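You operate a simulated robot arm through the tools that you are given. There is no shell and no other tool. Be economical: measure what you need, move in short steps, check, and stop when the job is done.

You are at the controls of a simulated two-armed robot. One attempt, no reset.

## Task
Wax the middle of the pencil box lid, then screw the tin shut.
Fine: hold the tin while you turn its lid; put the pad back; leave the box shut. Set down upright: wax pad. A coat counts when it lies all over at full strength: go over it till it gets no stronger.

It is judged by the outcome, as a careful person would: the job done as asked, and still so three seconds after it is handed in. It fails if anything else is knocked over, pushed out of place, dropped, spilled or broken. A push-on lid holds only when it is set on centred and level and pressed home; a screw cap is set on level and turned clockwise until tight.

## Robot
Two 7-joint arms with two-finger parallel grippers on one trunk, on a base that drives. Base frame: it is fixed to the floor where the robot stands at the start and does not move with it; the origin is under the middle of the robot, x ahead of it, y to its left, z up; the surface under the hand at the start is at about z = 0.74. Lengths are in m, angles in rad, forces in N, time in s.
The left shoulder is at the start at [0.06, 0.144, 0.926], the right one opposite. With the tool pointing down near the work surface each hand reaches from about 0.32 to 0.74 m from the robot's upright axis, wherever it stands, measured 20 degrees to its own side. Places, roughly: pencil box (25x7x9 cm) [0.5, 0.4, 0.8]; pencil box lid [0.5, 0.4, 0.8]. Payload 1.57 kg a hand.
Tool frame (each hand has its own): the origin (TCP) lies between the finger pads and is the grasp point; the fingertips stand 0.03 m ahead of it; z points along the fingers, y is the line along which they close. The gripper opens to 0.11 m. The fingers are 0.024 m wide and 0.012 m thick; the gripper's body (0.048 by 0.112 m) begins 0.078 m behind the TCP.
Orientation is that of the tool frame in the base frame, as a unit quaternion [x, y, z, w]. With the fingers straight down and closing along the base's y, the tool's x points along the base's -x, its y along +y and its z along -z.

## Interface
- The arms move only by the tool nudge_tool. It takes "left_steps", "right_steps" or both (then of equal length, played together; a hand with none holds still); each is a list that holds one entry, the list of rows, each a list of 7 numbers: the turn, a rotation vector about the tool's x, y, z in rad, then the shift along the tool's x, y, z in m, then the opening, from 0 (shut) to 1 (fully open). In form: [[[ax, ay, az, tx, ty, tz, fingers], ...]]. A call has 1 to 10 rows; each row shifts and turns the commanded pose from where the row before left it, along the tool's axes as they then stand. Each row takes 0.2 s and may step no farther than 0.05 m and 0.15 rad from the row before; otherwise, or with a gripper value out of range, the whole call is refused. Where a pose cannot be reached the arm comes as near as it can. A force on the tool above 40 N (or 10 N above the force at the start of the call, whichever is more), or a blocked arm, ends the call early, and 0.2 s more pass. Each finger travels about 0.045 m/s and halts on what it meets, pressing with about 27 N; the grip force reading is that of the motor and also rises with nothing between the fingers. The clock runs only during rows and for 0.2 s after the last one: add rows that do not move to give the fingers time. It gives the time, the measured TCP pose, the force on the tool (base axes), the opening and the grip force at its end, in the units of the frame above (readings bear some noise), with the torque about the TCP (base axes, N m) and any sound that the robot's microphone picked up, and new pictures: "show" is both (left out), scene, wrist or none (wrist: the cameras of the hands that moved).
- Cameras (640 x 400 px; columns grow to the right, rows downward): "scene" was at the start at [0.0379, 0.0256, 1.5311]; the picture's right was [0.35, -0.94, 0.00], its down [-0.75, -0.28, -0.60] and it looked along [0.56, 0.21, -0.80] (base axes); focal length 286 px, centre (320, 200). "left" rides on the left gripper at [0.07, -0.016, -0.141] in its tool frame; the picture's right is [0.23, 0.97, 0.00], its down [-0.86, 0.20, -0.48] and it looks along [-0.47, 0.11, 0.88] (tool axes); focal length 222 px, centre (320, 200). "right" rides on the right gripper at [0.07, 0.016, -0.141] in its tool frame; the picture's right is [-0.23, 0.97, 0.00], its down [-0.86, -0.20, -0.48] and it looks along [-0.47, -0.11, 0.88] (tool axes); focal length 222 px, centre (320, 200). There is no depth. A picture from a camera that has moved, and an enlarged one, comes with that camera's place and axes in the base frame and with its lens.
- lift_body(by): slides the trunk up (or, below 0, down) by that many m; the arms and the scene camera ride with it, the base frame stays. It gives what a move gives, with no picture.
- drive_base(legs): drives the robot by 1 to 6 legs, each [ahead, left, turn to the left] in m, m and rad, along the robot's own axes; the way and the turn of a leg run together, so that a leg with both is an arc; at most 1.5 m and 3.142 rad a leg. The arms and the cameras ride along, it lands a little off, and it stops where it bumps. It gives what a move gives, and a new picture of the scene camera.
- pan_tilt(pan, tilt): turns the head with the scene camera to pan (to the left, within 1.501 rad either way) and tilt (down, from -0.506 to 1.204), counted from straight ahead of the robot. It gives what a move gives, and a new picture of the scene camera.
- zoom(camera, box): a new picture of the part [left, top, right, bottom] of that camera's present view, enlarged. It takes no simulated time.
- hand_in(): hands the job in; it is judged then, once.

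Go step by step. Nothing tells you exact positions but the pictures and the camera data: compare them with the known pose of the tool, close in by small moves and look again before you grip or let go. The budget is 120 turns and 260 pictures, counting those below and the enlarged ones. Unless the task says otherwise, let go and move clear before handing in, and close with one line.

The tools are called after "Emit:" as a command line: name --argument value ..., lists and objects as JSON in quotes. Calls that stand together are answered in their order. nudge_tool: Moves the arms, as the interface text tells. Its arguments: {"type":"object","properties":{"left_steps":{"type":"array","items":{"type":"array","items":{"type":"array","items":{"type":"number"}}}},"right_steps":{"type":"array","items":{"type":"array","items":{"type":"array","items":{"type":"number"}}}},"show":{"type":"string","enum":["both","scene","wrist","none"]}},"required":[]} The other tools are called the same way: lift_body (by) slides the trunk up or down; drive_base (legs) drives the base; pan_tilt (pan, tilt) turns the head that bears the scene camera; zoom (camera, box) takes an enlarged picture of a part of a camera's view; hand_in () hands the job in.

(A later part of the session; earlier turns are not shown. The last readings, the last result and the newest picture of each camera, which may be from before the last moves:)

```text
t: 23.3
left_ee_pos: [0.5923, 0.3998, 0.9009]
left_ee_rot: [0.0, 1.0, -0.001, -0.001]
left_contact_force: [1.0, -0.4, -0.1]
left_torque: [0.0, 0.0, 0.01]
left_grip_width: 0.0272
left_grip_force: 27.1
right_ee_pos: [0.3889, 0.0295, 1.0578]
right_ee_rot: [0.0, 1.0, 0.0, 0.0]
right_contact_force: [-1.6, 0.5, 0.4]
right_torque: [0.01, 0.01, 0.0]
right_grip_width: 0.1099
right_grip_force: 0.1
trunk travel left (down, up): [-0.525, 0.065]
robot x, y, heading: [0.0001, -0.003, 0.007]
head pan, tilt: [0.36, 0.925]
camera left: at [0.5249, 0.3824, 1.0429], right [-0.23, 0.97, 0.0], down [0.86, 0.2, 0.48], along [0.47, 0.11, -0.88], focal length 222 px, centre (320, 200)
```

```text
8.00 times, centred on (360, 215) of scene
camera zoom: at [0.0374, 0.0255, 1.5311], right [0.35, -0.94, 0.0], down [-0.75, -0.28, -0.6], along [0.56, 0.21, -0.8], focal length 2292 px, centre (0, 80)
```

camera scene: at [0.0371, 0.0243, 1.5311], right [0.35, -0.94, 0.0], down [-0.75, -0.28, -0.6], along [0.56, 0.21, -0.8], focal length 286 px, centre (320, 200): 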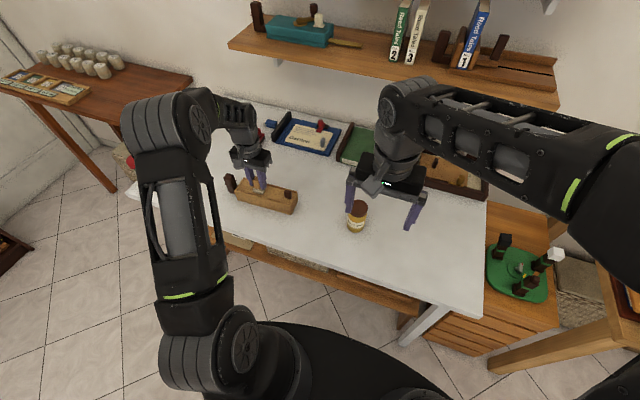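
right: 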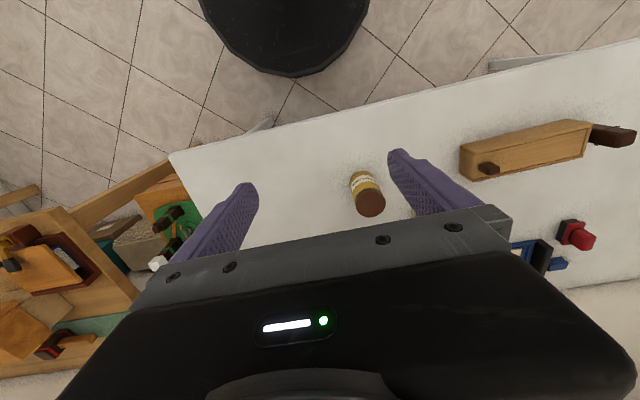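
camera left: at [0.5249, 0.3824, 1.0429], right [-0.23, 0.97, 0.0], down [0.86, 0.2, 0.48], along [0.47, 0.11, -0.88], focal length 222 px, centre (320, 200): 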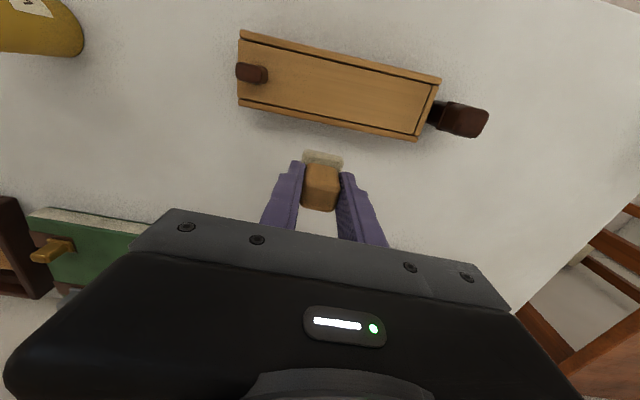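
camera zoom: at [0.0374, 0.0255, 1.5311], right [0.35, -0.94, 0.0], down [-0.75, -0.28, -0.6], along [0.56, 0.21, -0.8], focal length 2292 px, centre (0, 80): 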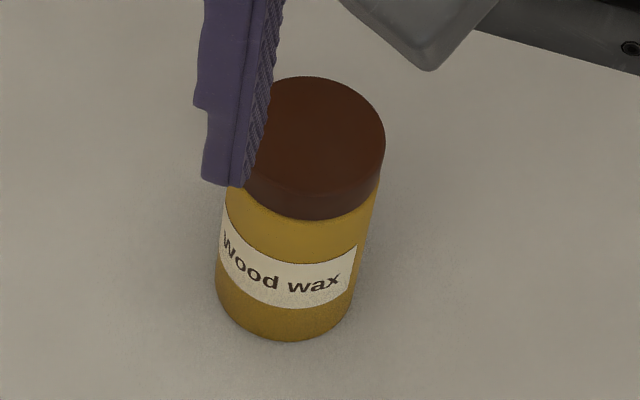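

No coat at all, so the pad is dry and must be charged from the tin. I'll put the pad back at its spot, then open the tin (left hand holding the body, right hand turning and keeping the cap).

Emit:
nudge_tool --left_steps '[[[0, 0, 0, -0.012, -0.0371, -0.002, 0], [0, 0, 0, -0.012, -0.0371, -0.002, 0], [0, 0, 0, -0.012, -0.0371, -0.002, 0], [0, 0, 0, -0.012, -0.0371, -0.002, 0], [0, 0, 0, -0.0122, -0.037, -0.002, 0], [0, 0, 0, 0, 0, 0.04, 0], [0, 0, 0, 0, 0, 0.04, 0], [0, 0, 0, 0, 0, 0.025, 0], [0, 0, 0, 0, 0, 0.01, 0], [0, 0, 0, 0, 0, 0.002, 0]]]' --show "wrist"

```text
t: 25.5
left_ee_pos: [0.6531, 0.214, 0.7939]
left_ee_rot: [0.0, 1.0, 0.0, 0.0]
left_contact_force: [0.2, -0.5, -0.1]
left_torque: [0.02, 0.03, -0.01]
left_grip_width: 0.027
left_grip_force: 26.9
right_ee_pos: [0.3892, 0.0312, 1.0578]
right_ee_rot: [-0.001, 1.0, 0.0, 0.0]
right_contact_force: [-0.2, -0.3, -0.1]
right_torque: [0.02, 0.01, -0.02]
right_grip_width: 0.1103
right_grip_force: 0.1
trunk travel left (down, up): [-0.525, 0.065]
robot x, y, heading: [-0.0016, -0.0028, -0.002]
head pan, tilt: [0.36, 0.925]
camera left: at [0.5853, 0.1972, 0.9357], right [-0.23, 0.97, 0.0], down [0.86, 0.2, 0.48], along [0.47, 0.11, -0.88], focal length 222 px, centre (320, 200)
```

left: 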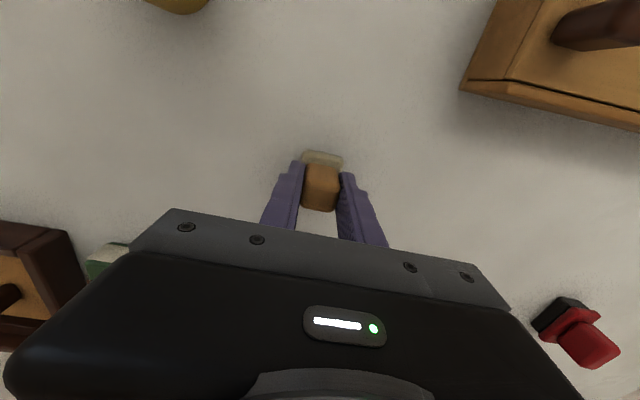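

Emit:
nudge_tool --left_steps '[[[0, 0, 0, 0, 0, 0.0035, 0], [0, 0, 0, 0, 0, 0.001, 0], [0, 0, 0, 0, 0, 0, 0]]]' --show "none"

```text
t: 26.3
left_ee_pos: [0.6536, 0.2133, 0.7878]
left_ee_rot: [0.001, 1.0, 0.0, 0.0]
left_contact_force: [-0.2, -0.6, -1.0]
left_torque: [0.0, 0.02, 0.01]
left_grip_width: 0.0274
left_grip_force: 27.9
right_ee_pos: [0.3886, 0.0308, 1.0586]
right_ee_rot: [0.0, 1.0, 0.0, 0.0]
right_contact_force: [0.2, 0.1, 0.7]
right_torque: [0.04, 0.02, -0.01]
right_grip_width: 0.1101
right_grip_force: 0.0
trunk travel left (down, up): [-0.525, 0.065]
robot x, y, heading: [0.0008, 0.0006, 0.001]
head pan, tilt: [0.36, 0.925]
```

Emit:
nudge_tool --left_steps '[[[0, 0, 0, 0, 0, 0.001, 0], [0, 0, 0, 0, 0, 0.001, 0], [0, 0, 0, 0, 0, 0, 0]]]' --show "none"

```text
t: 27.1
left_ee_pos: [0.6528, 0.2131, 0.7894]
left_ee_rot: [0.0, 1.0, 0.0, 0.002]
left_contact_force: [-0.3, 1.5, 13.9]
left_torque: [0.05, 0.03, 0.0]
left_grip_width: 0.0275
left_grip_force: 27.0
right_ee_pos: [0.3893, 0.0302, 1.0579]
right_ee_rot: [0.0, 1.0, 0.0, 0.0]
right_contact_force: [-0.3, -0.8, 0.4]
right_torque: [0.05, 0.0, -0.03]
right_grip_width: 0.11
right_grip_force: 0.0
trunk travel left (down, up): [-0.525, 0.065]
robot x, y, heading: [0.0032, 0.0016, 0.001]
head pan, tilt: [0.36, 0.925]
```

Pad is standing on the table. I'll release and rise, while the right hand moves aside; then left hand goes back toward the robot and tilts for a side grip on the tin.

Emit:
nudge_tool --left_steps '[[[0, 0, 0, 0, 0, -0.0015, 0.1], [0, 0, 0, 0, 0, 0, 0.3], [0, 0, 0, 0, 0, 0, 0.45], [0, 0, 0, 0, 0, 0, 0.5], [0, 0, 0, 0, 0, -0.02, 0.5], [0, 0, 0, 0, 0, -0.045, 0.6], [0, 0, 0, 0, 0, -0.05, 0.8], [0, 0, 0, 0, 0, -0.045, 1], [0, 0, 0, 0, 0, 0, 1]]]' --right_steps '[[[0, 0, 0, -0.015, -0.03, 0, 1], [0, 0, 0, -0.015, -0.03, 0, 1], [0, 0, 0, -0.015, -0.03, 0, 1], [0, 0, 0, -0.015, -0.03, 0, 1], [0, 0, 0, -0.015, -0.03, 0, 1], [0, 0, 0, 0, 0, 0, 1], [0, 0, 0, 0, 0, 0, 1], [0, 0, 0, 0, 0, 0, 1], [0, 0, 0, 0, 0, 0, 1]]]'

```text
t: 29.1
left_ee_pos: [0.6533, 0.2136, 0.9489]
left_ee_rot: [0.001, 1.0, 0.0, 0.0]
left_contact_force: [-0.3, 0.4, 0.2]
left_torque: [-0.02, 0.0, 0.01]
left_grip_width: 0.11
left_grip_force: 0.0
right_ee_pos: [0.4652, -0.1192, 1.0591]
right_ee_rot: [-0.001, 1.0, 0.0, 0.0]
right_contact_force: [0.1, -0.4, -0.2]
right_torque: [-0.03, 0.02, 0.0]
right_grip_width: 0.11
right_grip_force: 0.2
trunk travel left (down, up): [-0.525, 0.065]
robot x, y, heading: [-0.0036, -0.0004, -0.0]
head pan, tilt: [0.36, 0.925]
camera scene: at [0.0383, 0.0256, 1.531], right [0.35, -0.94, 0.0], down [-0.75, -0.28, -0.6], along [0.56, 0.21, -0.8], focal length 286 px, centre (320, 200)
camera right: at [0.3938, -0.1018, 1.1987], right [0.23, 0.97, 0.0], down [0.86, -0.2, 0.48], along [0.47, -0.11, -0.88], focal length 222 px, centre (320, 200)
camera left: at [0.5862, 0.1973, 1.091], right [-0.23, 0.97, 0.0], down [0.86, 0.2, 0.48], along [0.47, 0.11, -0.88], focal length 222 px, centre (320, 200)
```

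scene: 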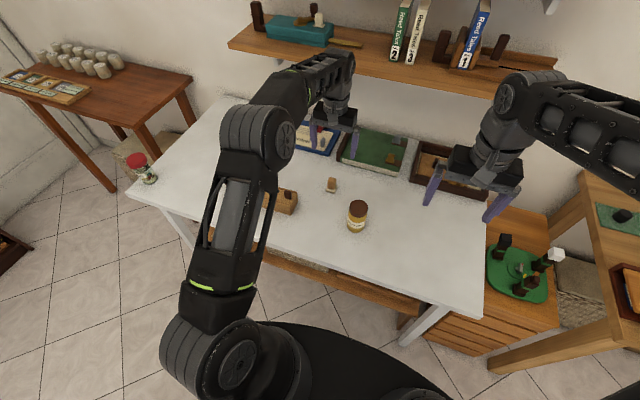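
right: 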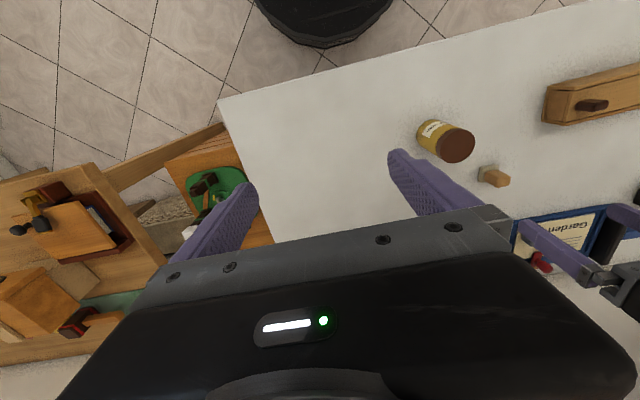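
left: 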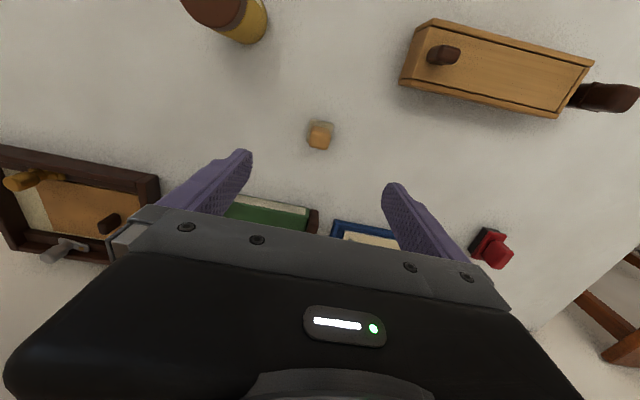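

Pad stands fine. Now a clear measurement of the tin.

Emit:
zoom --camera "scene" --box '[325, 190, 389, 240]'

Emit:
zoom --camera "right" --box '[400, 105, 500, 170]'

```text
8.00 times, centred on (357, 215) of scene
camera zoom: at [0.0383, 0.0256, 1.531], right [0.35, -0.94, 0.0], down [-0.75, -0.28, -0.6], along [0.56, 0.21, -0.8], focal length 2292 px, centre (24, 80)
```

zoom: 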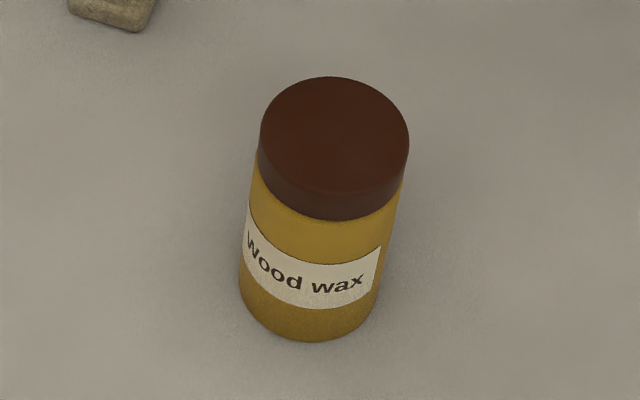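

```text
6.15 times, centred on (450, 138) of right
camera zoom: at [0.3938, -0.1018, 1.1987], right [0.23, 0.97, 0.0], down [0.86, -0.2, 0.48], along [0.47, -0.11, -0.88], focal length 1367 px, centre (-480, 585)
```

zoom: 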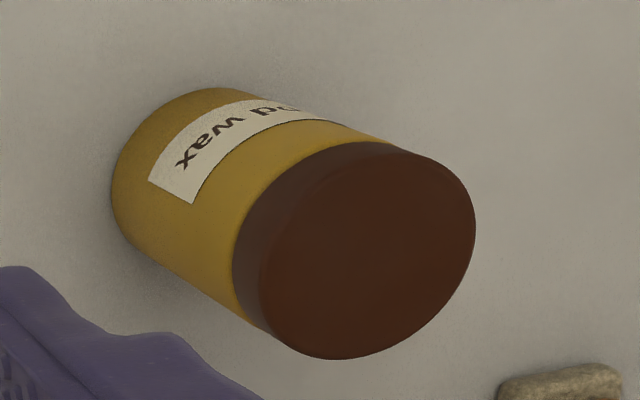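

Tin axis at about (0.540, 0.091), cap top z ≈ 0.843, cap diameter ≈ 5.4 cm. I'll bring the left hand behind it and tilt.

Emit:
nudge_tool --left_steps '[[[0, 0, 0, 0.04, -0.01, 0, 1], [0, 0, 0, 0.04, -0.02, 0, 1], [0, 0, 0, 0.04, -0.02, 0, 1], [0, 0, 0, 0.045, -0.02, 0, 1], [0, 0, 0, 0.04, -0.026, 0, 1], [0, 0, 0, 0, -0.0266, 0, 1], [0, -0.145, 0, 0, 0, 0, 1], [0, -0.145, 0, 0, 0, 0, 1], [0, -0.145, 0, 0, 0, 0, 1], [0, -0.145, 0, 0, 0, 0, 1]]]' --show "scene"

```text
t: 31.3
left_ee_pos: [0.4476, 0.0915, 0.9489]
left_ee_rot: [0.001, 0.958, -0.001, 0.287]
left_contact_force: [0.1, -0.7, 0.5]
left_torque: [-0.03, 0.01, -0.01]
left_grip_width: 0.1102
left_grip_force: 0.1
right_ee_pos: [0.4651, -0.1186, 1.0594]
right_ee_rot: [0.0, 1.0, -0.001, 0.0]
right_contact_force: [0.9, 0.3, -0.7]
right_torque: [0.0, 0.0, 0.0]
right_grip_width: 0.11
right_grip_force: 0.1
trunk travel left (down, up): [-0.525, 0.065]
robot x, y, heading: [-0.0009, -0.0022, 0.001]
head pan, tilt: [0.36, 0.925]
camera scene: at [0.0378, 0.0254, 1.5311], right [0.35, -0.94, 0.0], down [-0.75, -0.28, -0.6], along [0.56, 0.21, -0.8], focal length 286 px, centre (320, 200)
```

scene: 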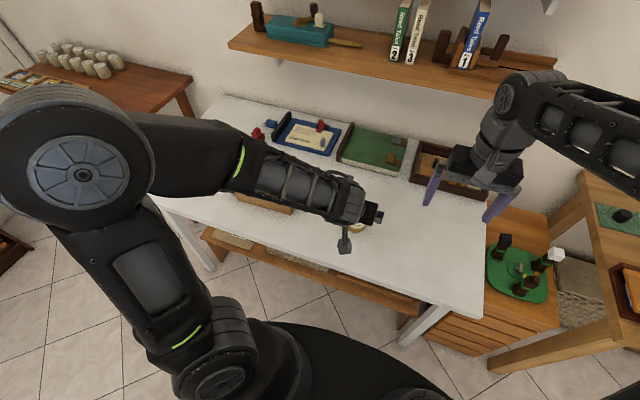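

Emit:
nudge_tool --left_steps '[[[0, -0.145, 0, 0, 0, 0, 1], [0, -0.145, 0, 0, 0, 0, 1], [0, 0, 0, 0.033, 0, 0.028, 1], [0, 0, 0, 0.033, 0, 0.028, 1], [0, 0, 0, 0, 0, 0, 1]]]'

```text
t: 32.5
left_ee_pos: [0.469, 0.0796, 0.8658]
left_ee_rot: [0.0, 0.907, 0.0, 0.422]
left_contact_force: [-0.4, 0.1, 0.7]
left_torque: [0.01, 0.02, 0.02]
left_grip_width: 0.1102
left_grip_force: 0.0
left hand out of reach, approached as far as the arm can: row 2
right_ee_pos: [0.4638, -0.1187, 1.0587]
right_ee_rot: [0.001, 1.0, 0.0, -0.001]
right_contact_force: [0.3, -0.5, -0.5]
right_torque: [0.0, -0.02, 0.04]
right_grip_width: 0.11
right_grip_force: 0.1
trunk travel left (down, up): [-0.525, 0.065]
robot x, y, heading: [-0.0011, -0.0009, -0.0]
head pan, tilt: [0.36, 0.925]
camera scene: at [0.0372, 0.0252, 1.5311], right [0.35, -0.94, 0.0], down [-0.75, -0.28, -0.6], along [0.56, 0.21, -0.8], focal length 286 px, centre (320, 200)
camera left: at [0.3168, 0.0633, 0.9042], right [-0.15, 0.97, -0.17], down [0.18, 0.2, 0.96], along [0.97, 0.11, -0.21], focal length 222 px, centre (320, 200)
```

scene: 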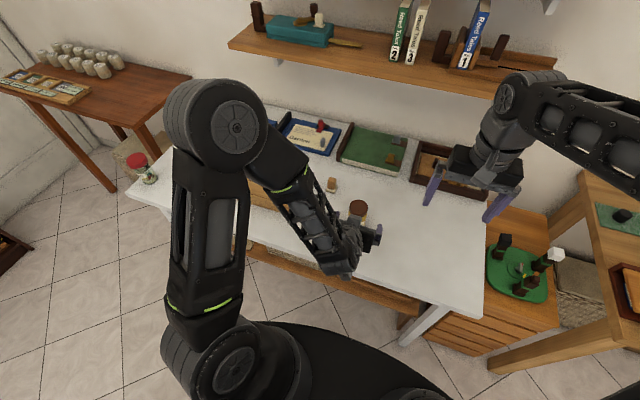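
left: 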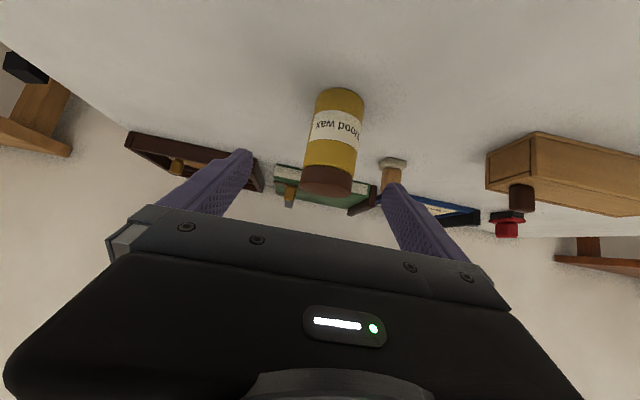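

The arm hit its inner reach limit but the orientation is right. I'll correct laterally and advance part of the way toward the tin.

Emit:
nudge_tool --left_steps '[[[0, 0, 0, 0.009, 0.0057, 0.01, 1], [0, 0, 0, 0.009, 0.0057, 0.01, 1], [0, 0, 0, 0, 0, 0.01, 1], [0, 0, 0, 0, 0, 0, 1]]]'

```text
t: 33.5
left_ee_pos: [0.4801, 0.0917, 0.8324]
left_ee_rot: [0.0, 0.907, 0.0, 0.422]
left_contact_force: [0.3, 0.1, -0.2]
left_torque: [0.01, -0.01, 0.0]
left_grip_width: 0.11
left_grip_force: 0.0
right_ee_pos: [0.4645, -0.1186, 1.0598]
right_ee_rot: [0.0, 1.0, 0.0, 0.0]
right_contact_force: [-0.1, -0.6, -0.8]
right_torque: [0.0, 0.01, -0.02]
right_grip_width: 0.1099
right_grip_force: 0.0
trunk travel left (down, up): [-0.525, 0.065]
robot x, y, heading: [-0.0002, -0.0007, 0.001]
head pan, tilt: [0.36, 0.925]
camera scene: at [0.0379, 0.0255, 1.5311], right [0.35, -0.94, 0.0], down [-0.75, -0.28, -0.6], along [0.56, 0.21, -0.8], focal length 286 px, centre (320, 200)
camera left: at [0.3291, 0.075, 0.8709], right [-0.15, 0.97, -0.17], down [0.19, 0.2, 0.96], along [0.97, 0.11, -0.21], focal length 222 px, centre (320, 200)
```

scene: 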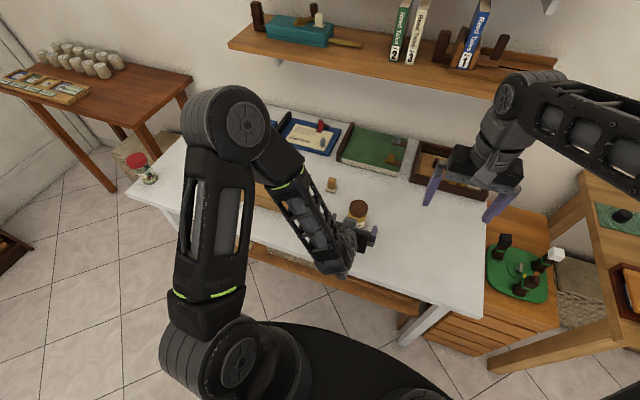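
left: 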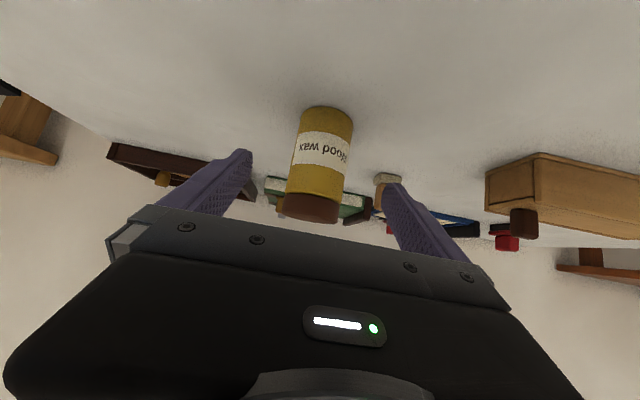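

Emit:
nudge_tool --left_steps '[[[0, 0, 0, 0, 0, 0.025, 1], [0, 0, 0, 0, 0, 0.025, 1], [0, 0, 0, 0, 0, 0.018, 1], [0, 0, 0, 0, 0, 0.01, 1], [0, 0, 0, 0, 0, 0, 1]]]'

Emit:
zoom --camera "scene" --box '[310, 180, 410, 260]'

```text
t: 34.7
left_ee_pos: [0.5389, 0.0916, 0.7835]
left_ee_rot: [-0.001, 0.906, 0.0, 0.422]
left_contact_force: [0.6, -0.8, 0.4]
left_torque: [0.01, 0.02, -0.01]
left_grip_width: 0.1102
left_grip_force: 0.0
right_ee_pos: [0.4645, -0.119, 1.0602]
right_ee_rot: [0.0, 1.0, 0.001, -0.001]
right_contact_force: [-0.4, -0.8, 0.4]
right_torque: [0.03, -0.02, -0.01]
right_grip_width: 0.1099
right_grip_force: 0.0
trunk travel left (down, up): [-0.525, 0.065]
robot x, y, heading: [-0.0005, -0.0003, -0.001]
head pan, tilt: [0.36, 0.925]
camera scene: at [0.0379, 0.0255, 1.5311], right [0.35, -0.94, 0.0], down [-0.75, -0.28, -0.6], along [0.56, 0.21, -0.8], focal length 286 px, centre (320, 200)
camera left: at [0.3891, 0.0746, 0.821], right [-0.15, 0.97, -0.17], down [0.19, 0.2, 0.96], along [0.97, 0.11, -0.21], focal length 222 px, centre (320, 200)
```

scene: 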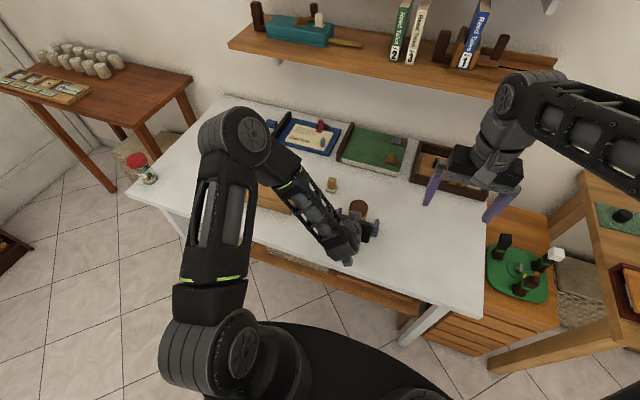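
left: 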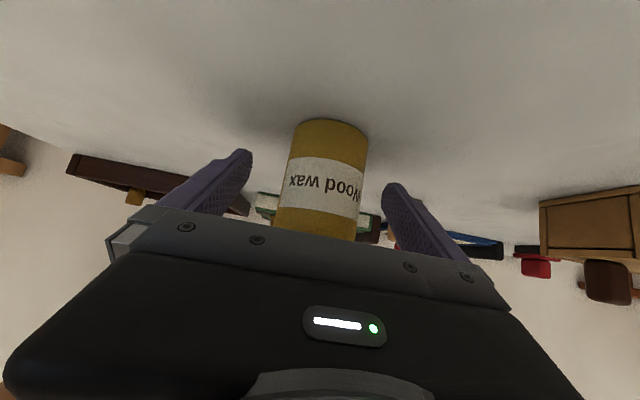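

```text
5.00 times, centred on (360, 220) of scene
camera zoom: at [0.0379, 0.0255, 1.5311], right [0.35, -0.94, 0.0], down [-0.75, -0.28, -0.6], along [0.56, 0.21, -0.8], focal length 1432 px, centre (120, 100)
```

zoom: 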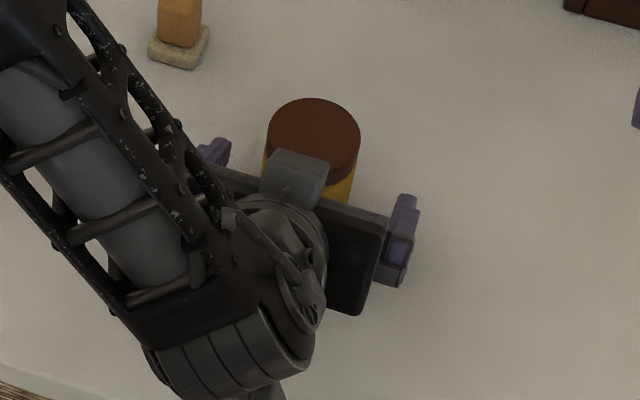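

Fingers straddle the tin body with margin; closing the left grip gently on it.

Emit:
nudge_tool --left_steps '[[[0, 0, 0, 0, 0, 0, 0.7], [0, 0, 0, 0, 0, 0, 0.5], [0, 0, 0, 0, 0, 0, 0.4], [0, 0, 0, 0, 0, 0, 0.3], [0, 0, 0, 0, 0, 0, 0.2], [0, 0, 0, 0, 0, 0, 0.2]]]' --show "wrist"

```text
t: 36.1
left_ee_pos: [0.5396, 0.0924, 0.7836]
left_ee_rot: [0.0, 0.907, 0.0, 0.422]
left_contact_force: [0.0, 0.3, 0.3]
left_torque: [0.01, -0.04, 0.02]
left_grip_width: 0.0549
left_grip_force: 26.5
right_ee_pos: [0.4636, -0.1187, 1.0589]
right_ee_rot: [0.0, 1.0, 0.0, 0.0]
right_contact_force: [-0.4, 0.1, -0.3]
right_torque: [-0.04, -0.02, 0.03]
right_grip_width: 0.11
right_grip_force: 0.1
trunk travel left (down, up): [-0.525, 0.065]
robot x, y, heading: [-0.0006, 0.0046, -0.002]
head pan, tilt: [0.36, 0.925]
camera left: at [0.3891, 0.0747, 0.8211], right [-0.15, 0.97, -0.17], down [0.19, 0.2, 0.96], along [0.97, 0.11, -0.21], focal length 222 px, centre (320, 200)
```

left: 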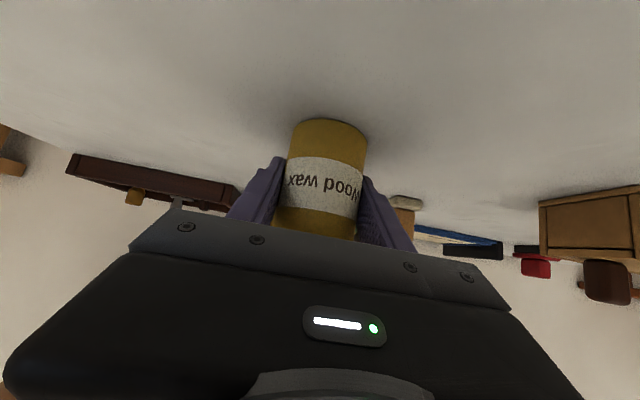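

Tin held (5.5 cm). Now the right hand goes above the cap, fingers opening along y, with a start yaw for unscrewing.

Emit:
nudge_tool --right_steps '[[[0, 0, 0, -0.0255, 0.035, 0.0, 1], [0, 0, 0, -0.0255, 0.035, 0.01, 1], [0, 0, 0, -0.0254, 0.035, 0.02, 1], [0, 0, 0, 0, 0.035, 0.02, 1], [0, 0, 0, 0, 0.035, 0.02, 1], [0, 0, 0, 0, 0.0352, 0.02, 1], [0, 0, 0, 0, 0, 0, 1]]]'

Emit:
zoom --camera "right" --box '[220, 80, 420, 220]'

```text
t: 37.7
left_ee_pos: [0.5398, 0.0921, 0.7829]
left_ee_rot: [-0.001, 0.907, 0.001, 0.422]
left_contact_force: [0.0, -0.9, 1.0]
left_torque: [-0.04, -0.01, 0.03]
left_grip_width: 0.055
left_grip_force: 27.2
right_ee_pos: [0.5415, 0.0911, 0.9678]
right_ee_rot: [0.0, 1.0, -0.001, 0.0]
right_contact_force: [-0.4, 0.0, 0.5]
right_torque: [-0.01, -0.05, 0.01]
right_grip_width: 0.1102
right_grip_force: 0.1
trunk travel left (down, up): [-0.525, 0.065]
robot x, y, heading: [0.0004, -0.0028, -0.002]
head pan, tilt: [0.36, 0.925]
camera scene: at [0.0379, 0.0254, 1.5311], right [0.35, -0.94, 0.0], down [-0.75, -0.28, -0.6], along [0.56, 0.21, -0.8], focal length 286 px, centre (320, 200)
camera right: at [0.4698, 0.1078, 1.1078], right [0.23, 0.97, 0.0], down [0.85, -0.2, 0.48], along [0.47, -0.11, -0.88], focal length 222 px, centre (320, 200)
```

scene: 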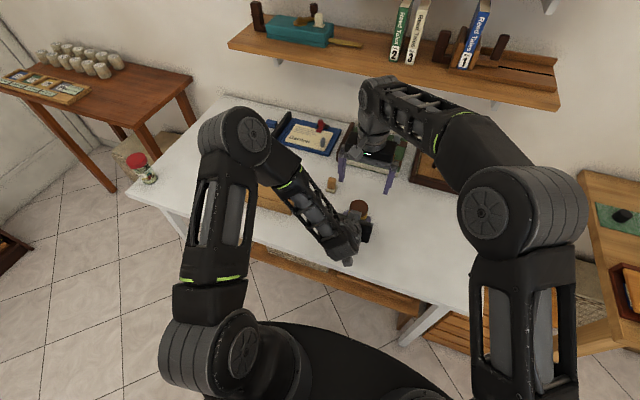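
right: 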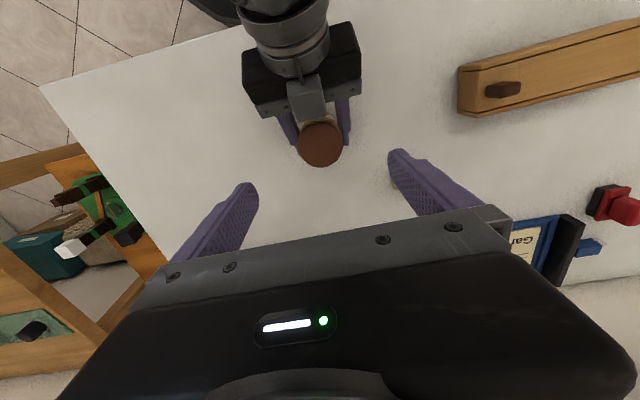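

```text
2.86 times, centred on (320, 150) of right
camera zoom: at [0.4698, 0.1078, 1.1078], right [0.23, 0.97, 0.0], down [0.85, -0.2, 0.48], along [0.47, -0.11, -0.88], focal length 635 px, centre (320, 343)
```

zoom: 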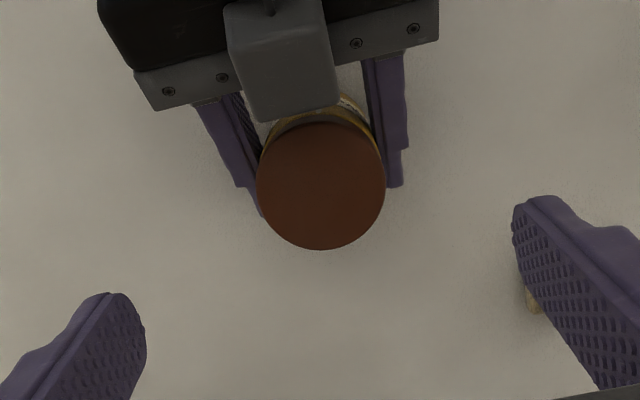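

Cap centre confirmed at (0.539, 0.092). I'll centre, yaw clockwise 0.55, and descend around the cap.

Emit:
nudge_tool --right_steps '[[[0, 0, 0, 0.0025, 0.001, 0, 0.8], [0, 0, 0.1375, 0, 0, 0, 0.75], [0, 0, 0.1375, 0, 0, 0, 0.75], [0, 0, 0.1375, 0, 0, 0, 0.75], [0, 0, 0.1375, 0, 0, 0.03, 0.75], [0, 0, 0, 0, 0, 0.03, 0.75], [0, 0, 0, 0, 0, 0.025, 0.75], [0, 0, 0, 0, 0, 0, 0.75]]]'

Emit:
zoom --camera "right" --box '[220, 80, 420, 220]'

Emit:
zoom --camera "scene" --box '[310, 120, 430, 270]'

```text
t: 39.5
left_ee_pos: [0.5397, 0.0902, 0.7829]
left_ee_rot: [0.0, 0.906, 0.0, 0.422]
left_contact_force: [0.1, 0.7, 0.1]
left_torque: [-0.03, 0.01, 0.01]
left_grip_width: 0.0549
left_grip_force: 27.1
right_ee_pos: [0.538, 0.0904, 0.8828]
right_ee_rot: [0.272, 0.962, 0.0, 0.0]
right_contact_force: [-0.4, -0.9, 0.3]
right_torque: [0.03, -0.01, 0.01]
right_grip_width: 0.0824
right_grip_force: 0.0
trunk travel left (down, up): [-0.525, 0.065]
robot x, y, heading: [-0.0045, 0.0002, 0.002]
head pan, tilt: [0.36, 0.925]
camera scene: at [0.0379, 0.0256, 1.5311], right [0.35, -0.94, 0.0], down [-0.75, -0.28, -0.6], along [0.56, 0.21, -0.8], focal length 286 px, centre (320, 200)
camera right: at [0.4861, 0.1426, 1.0232], right [0.7, 0.71, 0.0], down [0.62, -0.62, 0.48], along [0.34, -0.34, -0.88], focal length 222 px, centre (320, 200)
```

scene: 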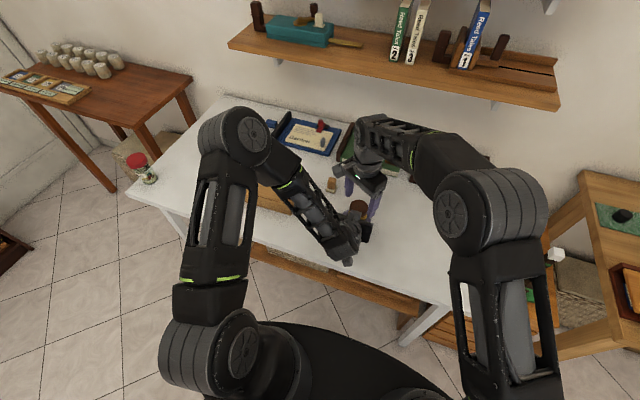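
right: 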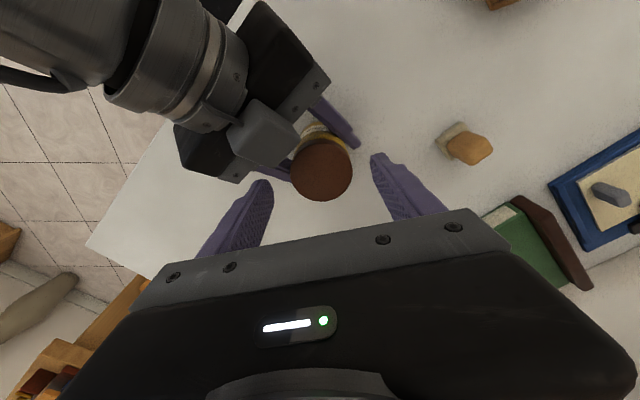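

```text
2.86 times, centred on (320, 150) of right
camera zoom: at [0.4861, 0.1426, 1.0232], right [0.7, 0.71, 0.0], down [0.62, -0.62, 0.48], along [0.34, -0.34, -0.88], focal length 635 px, centre (320, 343)
```

zoom: 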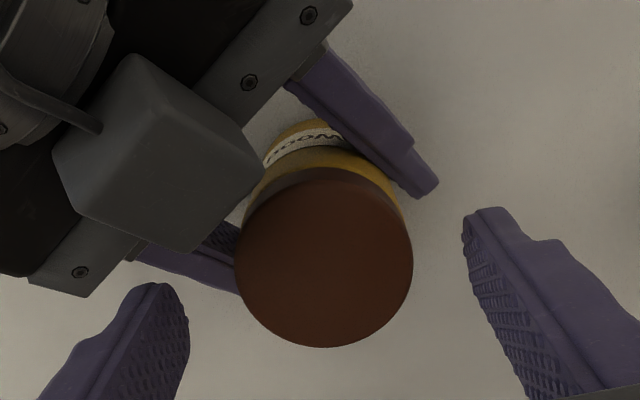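

```text
2.67 times, centred on (370, 195) of scene
camera zoom: at [0.0379, 0.0256, 1.5311], right [0.35, -0.94, 0.0], down [-0.75, -0.28, -0.6], along [0.56, 0.21, -0.8], focal length 764 px, centre (187, 213)
```

zoom: 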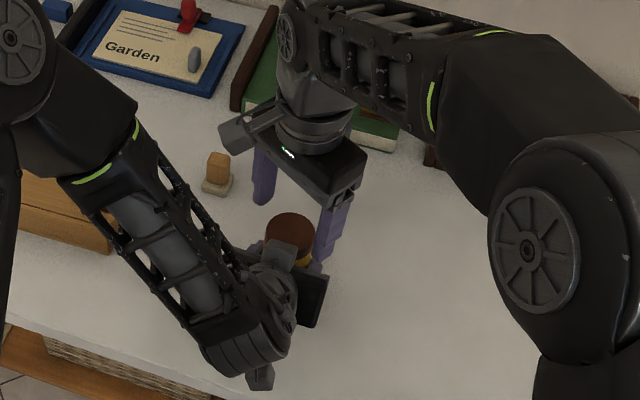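

Clearances look fine. Descending the last 26 mm and closing on the cap.

Emit:
nudge_tool --right_steps '[[[0, 0, 0, 0, 0.0012, 0.013, 0.75], [0, 0, 0, 0, 0, 0.013, 0.75], [0, 0, 0, 0, 0, 0, 0.6], [0, 0, 0, 0, 0, 0, 0.5], [0, 0, 0, 0, 0, 0, 0.4], [0, 0, 0, 0, 0, 0, 0.4]]]' --show "wrist"

```text
t: 40.9
left_ee_pos: [0.5409, 0.0918, 0.783]
left_ee_rot: [0.0, 0.906, 0.0, 0.422]
left_contact_force: [2.8, 2.2, 4.6]
left_torque: [-0.19, 0.18, 0.05]
left_grip_width: 0.055
left_grip_force: 26.9
right_ee_pos: [0.5382, 0.0934, 0.8568]
right_ee_rot: [0.272, 0.962, -0.001, -0.001]
right_contact_force: [-2.6, -1.4, -6.2]
right_torque: [0.08, -0.02, -0.08]
right_grip_width: 0.0546
right_grip_force: 26.9
trunk travel left (down, up): [-0.525, 0.065]
robot x, y, heading: [-0.001, 0.0005, -0.002]
head pan, tilt: [0.36, 0.925]
camera right: at [0.4862, 0.1442, 0.9965], right [0.7, 0.71, 0.0], down [0.63, -0.62, 0.48], along [0.34, -0.34, -0.88], focal length 222 px, centre (320, 200)
```

right: 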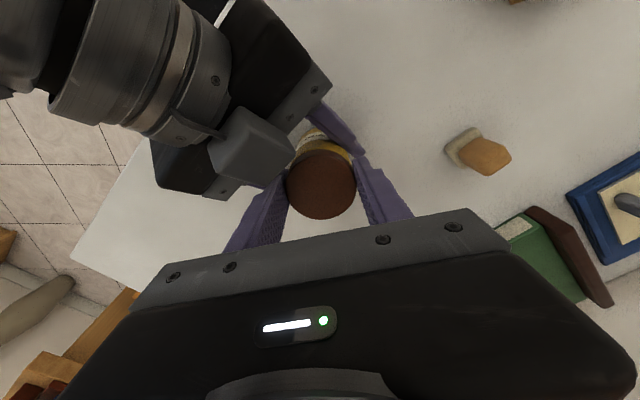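

Gripped the cap at 5.46 cm. Turning counter-clockwise (loosen) a bit and watching forces.

Emit:
nudge_tool --right_steps '[[[0, 0, -0.1, 0, 0, 0, 0.4], [0, 0, -0.14, 0, 0, 0, 0.4], [0, 0, -0.14, 0, 0, 0, 0.4], [0, 0, -0.14, 0, 0, 0, 0.4], [0, 0, -0.14, 0, 0, 0, 0.4], [0, 0, -0.14, 0, 0, 0, 0.4], [0, 0, -0.14, 0, 0, 0, 0.4], [0, 0, -0.14, 0, 0, 0, 0.4]]]' --show "wrist"

```text
t: 42.7
left_ee_pos: [0.5398, 0.093, 0.7823]
left_ee_rot: [-0.002, 0.907, 0.002, 0.421]
left_contact_force: [-4.2, 18.7, -0.4]
left_torque: [-0.74, -0.19, 0.25]
left_grip_width: 0.0547
left_grip_force: 26.8
right_ee_pos: [0.539, 0.0901, 0.8563]
right_ee_rot: [-0.262, 0.965, -0.002, 0.0]
right_contact_force: [4.9, -18.2, -0.4]
right_torque: [-0.68, -0.2, -0.32]
right_grip_width: 0.0546
right_grip_force: 27.1
trunk travel left (down, up): [-0.525, 0.065]
robot x, y, heading: [0.0008, -0.0004, 0.002]
head pan, tilt: [0.36, 0.925]
camera right: at [0.4702, 0.0703, 0.9969], right [-0.3, 0.95, 0.0], down [0.84, 0.26, 0.48], along [0.46, 0.14, -0.88], focal length 222 px, centre (320, 200)
```

right: 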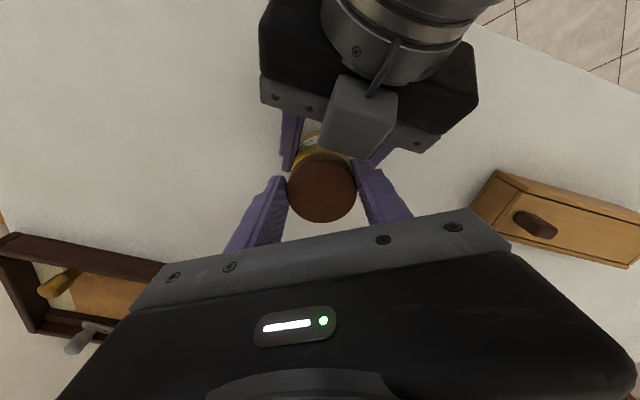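

The cap turned about 1.1 rad with moderate force. I'll open, turn back, and regrip for the next ratchet, checking centring.

Emit:
nudge_tool --right_steps '[[[0, 0, 0, 0, 0, 0, 0.6], [0, 0, 0, 0, 0, 0, 0.7], [0, 0, 0.14, 0, 0, 0, 0.7], [0, 0, 0.14, 0, 0, 0, 0.7], [0, 0, 0.14, 0, 0, 0, 0.7], [0, 0, 0.14, 0, 0, 0, 0.7], [0, 0, 0.14, 0, 0, 0, 0.7], [0, 0, 0.14, 0, 0, 0, 0.7], [0, 0, 0.14, 0, 0, 0, 0.7], [0, 0, 0.1, 0, 0, 0, 0.7]]]' --show "wrist"

Emit:
zoom --camera "right" --box '[250, 110, 390, 230]'

```text
t: 44.9
left_ee_pos: [0.5395, 0.0913, 0.7812]
left_ee_rot: [0.0, 0.907, 0.0, 0.42]
left_contact_force: [-7.3, 4.8, -2.8]
left_torque: [-0.15, -0.39, -0.42]
left_grip_width: 0.0547
left_grip_force: 26.9
right_ee_pos: [0.5399, 0.0921, 0.8579]
right_ee_rot: [0.273, 0.962, 0.001, 0.002]
right_contact_force: [7.7, -4.8, 2.1]
right_torque: [-0.23, -0.13, 0.45]
right_grip_width: 0.0769
right_grip_force: 0.1
trunk travel left (down, up): [-0.525, 0.065]
robot x, y, heading: [0.0023, -0.0016, -0.001]
head pan, tilt: [0.36, 0.925]
camera right: at [0.4877, 0.1432, 0.9974], right [0.7, 0.71, 0.0], down [0.62, -0.62, 0.48], along [0.34, -0.34, -0.88], focal length 222 px, centre (320, 200)
```

right: 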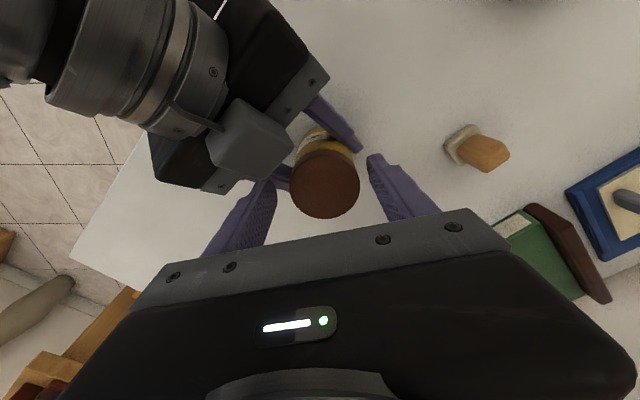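

```text
3.33 times, centred on (320, 170) of right
camera zoom: at [0.4877, 0.1432, 0.9974], right [0.7, 0.71, 0.0], down [0.62, -0.62, 0.48], along [0.34, -0.34, -0.88], focal length 740 px, centre (320, 300)
```

zoom: 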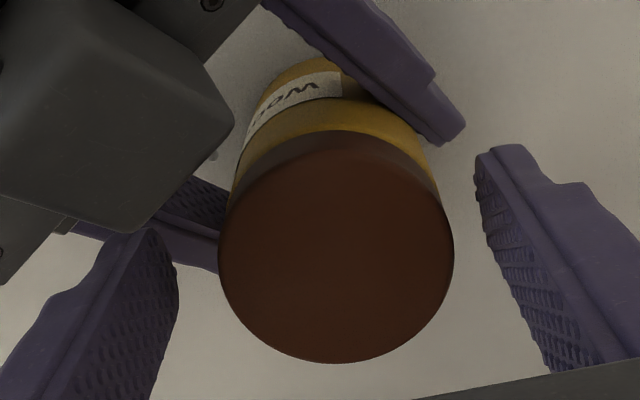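

The right finger is touching the left gripper's block at this yaw; I'll back off the yaw a bit, then close and turn again.

Emit:
nudge_tool --right_steps '[[[0, 0, -0.12, 0, 0, 0, 0.64], [0, 0, 0, 0, 0, 0, 0.55], [0, 0, 0, 0, 0, 0, 0.4], [0, 0, 0, 0, 0, 0, 0.4]]]' --show "none"

```text
t: 45.9
left_ee_pos: [0.5411, 0.0904, 0.7834]
left_ee_rot: [0.001, 0.906, -0.001, 0.423]
left_contact_force: [-1.2, -5.9, 5.0]
left_torque: [0.03, -0.14, -0.06]
left_grip_width: 0.0547
left_grip_force: 26.7
right_ee_pos: [0.5382, 0.094, 0.8566]
right_ee_rot: [0.214, 0.977, 0.0, -0.001]
right_contact_force: [1.0, 6.7, -5.4]
right_torque: [0.47, 0.1, 0.06]
right_grip_width: 0.0547
right_grip_force: 27.3
trunk travel left (down, up): [-0.525, 0.065]
robot x, y, heading: [-0.0005, -0.0001, -0.002]
head pan, tilt: [0.36, 0.925]
```

Emit:
nudge_tool --right_steps '[[[0, 0, -0.14, 0, 0, 0, 0.4], [0, 0, -0.14, 0, 0, 0, 0.4], [0, 0, -0.14, 0, 0, 0, 0.4], [0, 0, -0.14, 0, 0, 0, 0.4], [0, 0, -0.14, 0, 0, 0, 0.4], [0, 0, -0.14, 0, 0, 0, 0.4], [0, 0, -0.14, 0, 0, 0, 0.4]]]' --show "none"

Emit:
nudge_tool --right_steps '[[[0, 0, 0, 0, 0, 0, 0.6], [0, 0, 0, 0, 0, 0, 0.64], [0, 0, 0.14, 0, 0, 0, 0.64], [0, 0, 0.14, 0, 0, 0, 0.64], [0, 0, 0.14, 0, 0, 0, 0.64], [0, 0, 0.14, 0, 0, 0, 0.64], [0, 0, 0.14, 0, 0, 0, 0.64], [0, 0, 0.14, 0, 0, 0, 0.64], [0, 0, 0.14, 0, 0, 0, 0.64]]]' --show "wrist"

Emit:
zoom --camera "right" --box '[250, 110, 390, 230]'

```text
t: 47.5
left_ee_pos: [0.5404, 0.0946, 0.783]
left_ee_rot: [-0.002, 0.907, 0.002, 0.421]
left_contact_force: [-3.6, 13.7, -3.4]
left_torque: [-0.49, -0.14, 0.74]
left_grip_width: 0.0546
left_grip_force: 26.8
right_ee_pos: [0.5409, 0.09, 0.8581]
right_ee_rot: [-0.271, 0.962, -0.002, -0.001]
right_contact_force: [3.3, -13.9, 1.3]
right_torque: [-0.51, -0.07, -0.78]
right_grip_width: 0.0543
right_grip_force: 27.4
trunk travel left (down, up): [-0.525, 0.065]
robot x, y, heading: [-0.0006, -0.0005, 0.0]
head pan, tilt: [0.36, 0.925]
```

```text
t: 49.5
left_ee_pos: [0.5392, 0.0907, 0.7827]
left_ee_rot: [0.0, 0.907, 0.0, 0.421]
left_contact_force: [0.7, -0.1, -1.3]
left_torque: [0.0, 0.01, 0.01]
left_grip_width: 0.0545
left_grip_force: 27.0
right_ee_pos: [0.5387, 0.0929, 0.8578]
right_ee_rot: [0.215, 0.977, 0.0, 0.0]
right_contact_force: [0.3, -0.2, -0.3]
right_torque: [0.02, 0.01, 0.02]
right_grip_width: 0.0701
right_grip_force: 0.0
trunk travel left (down, up): [-0.525, 0.065]
robot x, y, heading: [-0.0001, 0.0008, 0.001]
head pan, tilt: [0.36, 0.925]
camera right: at [0.481, 0.1375, 0.9969], right [0.61, 0.79, 0.0], down [0.69, -0.54, 0.48], along [0.38, -0.29, -0.88], focal length 222 px, centre (320, 200)
```

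right: 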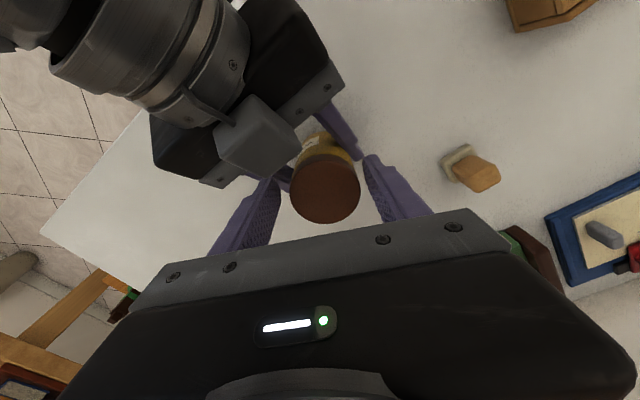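

```text
3.33 times, centred on (320, 170) of right
camera zoom: at [0.481, 0.1375, 0.9969], right [0.61, 0.79, 0.0], down [0.69, -0.54, 0.48], along [0.38, -0.29, -0.88], focal length 740 px, centre (320, 300)
```

zoom: 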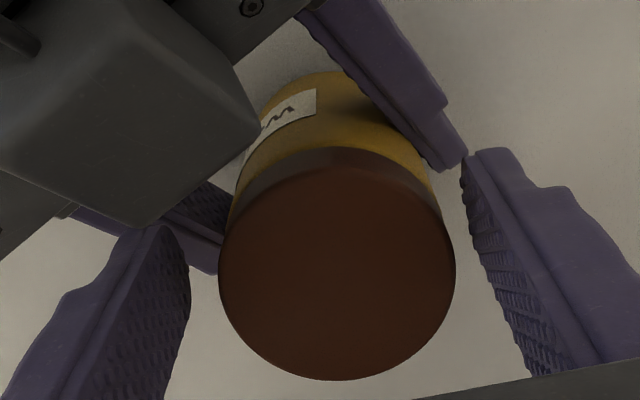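

Emit:
zoom --camera "left" --box '[240, 100, 420, 250]'

```text
2.67 times, centred on (330, 175) of left
camera zoom: at [0.3891, 0.0747, 0.821], right [-0.15, 0.97, -0.17], down [0.19, 0.2, 0.96], along [0.97, 0.11, -0.21], focal length 592 px, centre (293, 267)
```

zoom: 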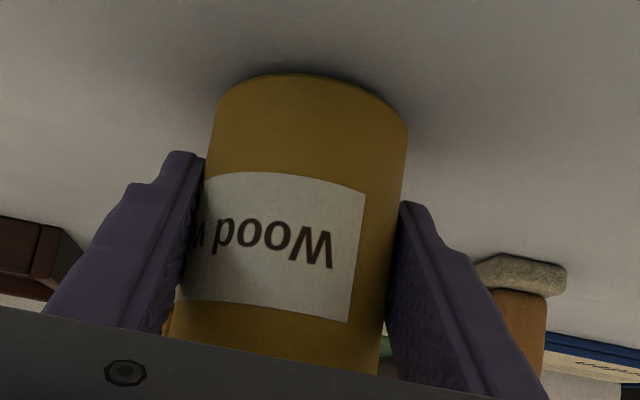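

The tin body has turned about 40° in the left fingers, so part of the turning slipped there. I'll do another turn and compare the label before and after.

Emit:
nudge_tool --right_steps '[[[0, 0, 0, 0, 0, 0, 0.5], [0, 0, 0, 0, 0, 0, 0.3], [0, 0, 0, 0, 0, 0, 0.3], [0, 0, -0.14, 0, 0, 0, 0.3], [0, 0, -0.14, 0, 0, 0, 0.3], [0, 0, -0.14, 0, 0, 0, 0.3]]]' --show "none"

Emit:
zoom --camera "left" --box '[240, 100, 420, 250]'

Emit:
nudge_tool --right_steps '[[[0, 0, -0.14, 0, 0, 0, 0.3], [0, 0, -0.14, 0, 0, 0, 0.3], [0, 0, -0.14, 0, 0, 0, 0.3], [0, 0, -0.14, 0, 0, 0, 0.3]]]' --show "none"

Emit:
zoom --camera "left" --box '[240, 100, 420, 250]'

```text
t: 50.9
left_ee_pos: [0.5406, 0.092, 0.7833]
left_ee_rot: [-0.002, 0.907, 0.002, 0.422]
left_contact_force: [-0.1, -0.5, -1.3]
left_torque: [-0.08, 0.01, 0.2]
left_grip_width: 0.0547
left_grip_force: 26.9
right_ee_pos: [0.5374, 0.0923, 0.8555]
right_ee_rot: [0.005, 1.0, 0.0, 0.0]
right_contact_force: [-0.7, 0.1, -0.7]
right_torque: [0.11, 0.04, -0.2]
right_grip_width: 0.0541
right_grip_force: 27.3
trunk travel left (down, up): [-0.525, 0.065]
robot x, y, heading: [-0.0021, 0.0042, -0.001]
head pan, tilt: [0.36, 0.925]
```

```text
2.67 times, centred on (330, 175) of left
camera zoom: at [0.3894, 0.0752, 0.8209], right [-0.15, 0.97, -0.17], down [0.18, 0.2, 0.96], along [0.97, 0.11, -0.21], focal length 592 px, centre (293, 267)
```

zoom: 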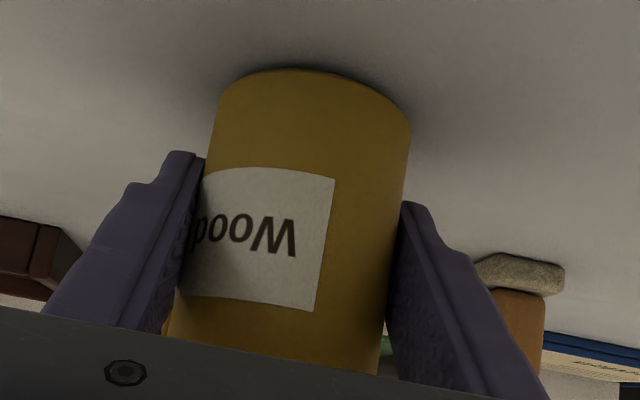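

```text
t: 51.9
left_ee_pos: [0.5411, 0.094, 0.7829]
left_ee_rot: [-0.002, 0.907, 0.001, 0.421]
left_contact_force: [-3.0, 15.6, -1.6]
left_torque: [-0.54, -0.19, 0.67]
left_grip_width: 0.0547
left_grip_force: 27.1
right_ee_pos: [0.5392, 0.0911, 0.8578]
right_ee_rot: [-0.271, 0.963, -0.002, 0.0]
right_contact_force: [2.4, -14.6, 0.2]
right_torque: [-0.59, -0.05, -0.7]
right_grip_width: 0.0541
right_grip_force: 26.9
trunk travel left (down, up): [-0.525, 0.065]
robot x, y, heading: [-0.0006, -0.0003, 0.0]
head pan, tilt: [0.36, 0.925]
```

```text
2.67 times, centred on (330, 175) of left
camera zoom: at [0.3892, 0.076, 0.8206], right [-0.15, 0.97, -0.17], down [0.19, 0.2, 0.96], along [0.97, 0.11, -0.21], focal length 592 px, centre (293, 267)
```

zoom: 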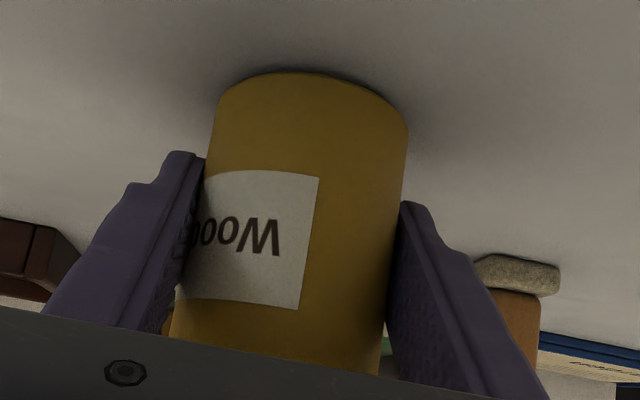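

The body slips some and the cap may be turning. I'll test by pulling the cap up slightly.

Emit:
nudge_tool --right_steps '[[[0, 0, 0, 0, 0, -0.0015, 0.3], [0, 0, 0, 0, 0, -0.0015, 0.3], [0, 0, 0, 0, 0, 0, 0.3]]]' --show "none"

Emit:
zoom --camera "left" --box '[240, 100, 420, 250]'

Emit:
zoom --camera "scene" --box '[330, 185, 390, 235]'

```text
t: 52.7
left_ee_pos: [0.5396, 0.0908, 0.7835]
left_ee_rot: [-0.002, 0.906, 0.001, 0.422]
left_contact_force: [-8.7, 21.7, 9.8]
left_torque: [-0.66, -0.68, 0.48]
left_grip_width: 0.0549
left_grip_force: 26.9
right_ee_pos: [0.5394, 0.0902, 0.8595]
right_ee_rot: [-0.27, 0.963, -0.002, -0.001]
right_contact_force: [8.2, -20.9, -10.0]
right_torque: [-0.93, 0.1, -0.48]
right_grip_width: 0.0544
right_grip_force: 27.4
trunk travel left (down, up): [-0.525, 0.065]
robot x, y, heading: [-0.0002, 0.0003, -0.003]
head pan, tilt: [0.36, 0.925]
```

```text
2.67 times, centred on (330, 175) of left
camera zoom: at [0.3896, 0.0752, 0.8212], right [-0.15, 0.97, -0.17], down [0.18, 0.2, 0.96], along [0.97, 0.11, -0.21], focal length 592 px, centre (293, 267)
```

zoom: 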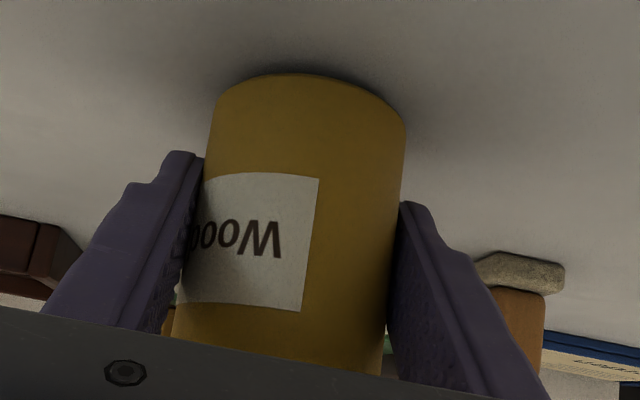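

```text
8.00 times, centred on (360, 210) of scene
camera zoom: at [0.0381, 0.0256, 1.5311], right [0.35, -0.94, 0.0], down [-0.75, -0.28, -0.6], along [0.56, 0.21, -0.8], focal length 2292 px, centre (0, 120)
```

zoom: 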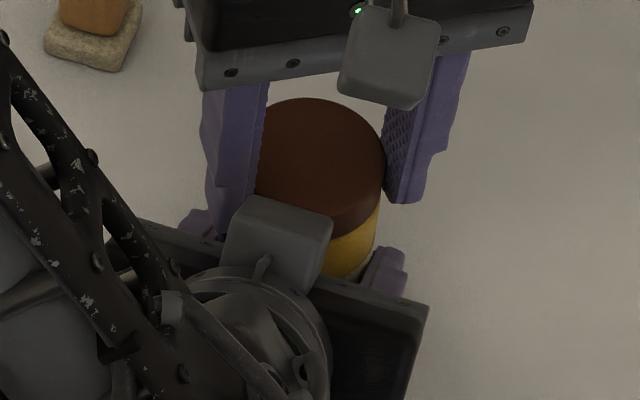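

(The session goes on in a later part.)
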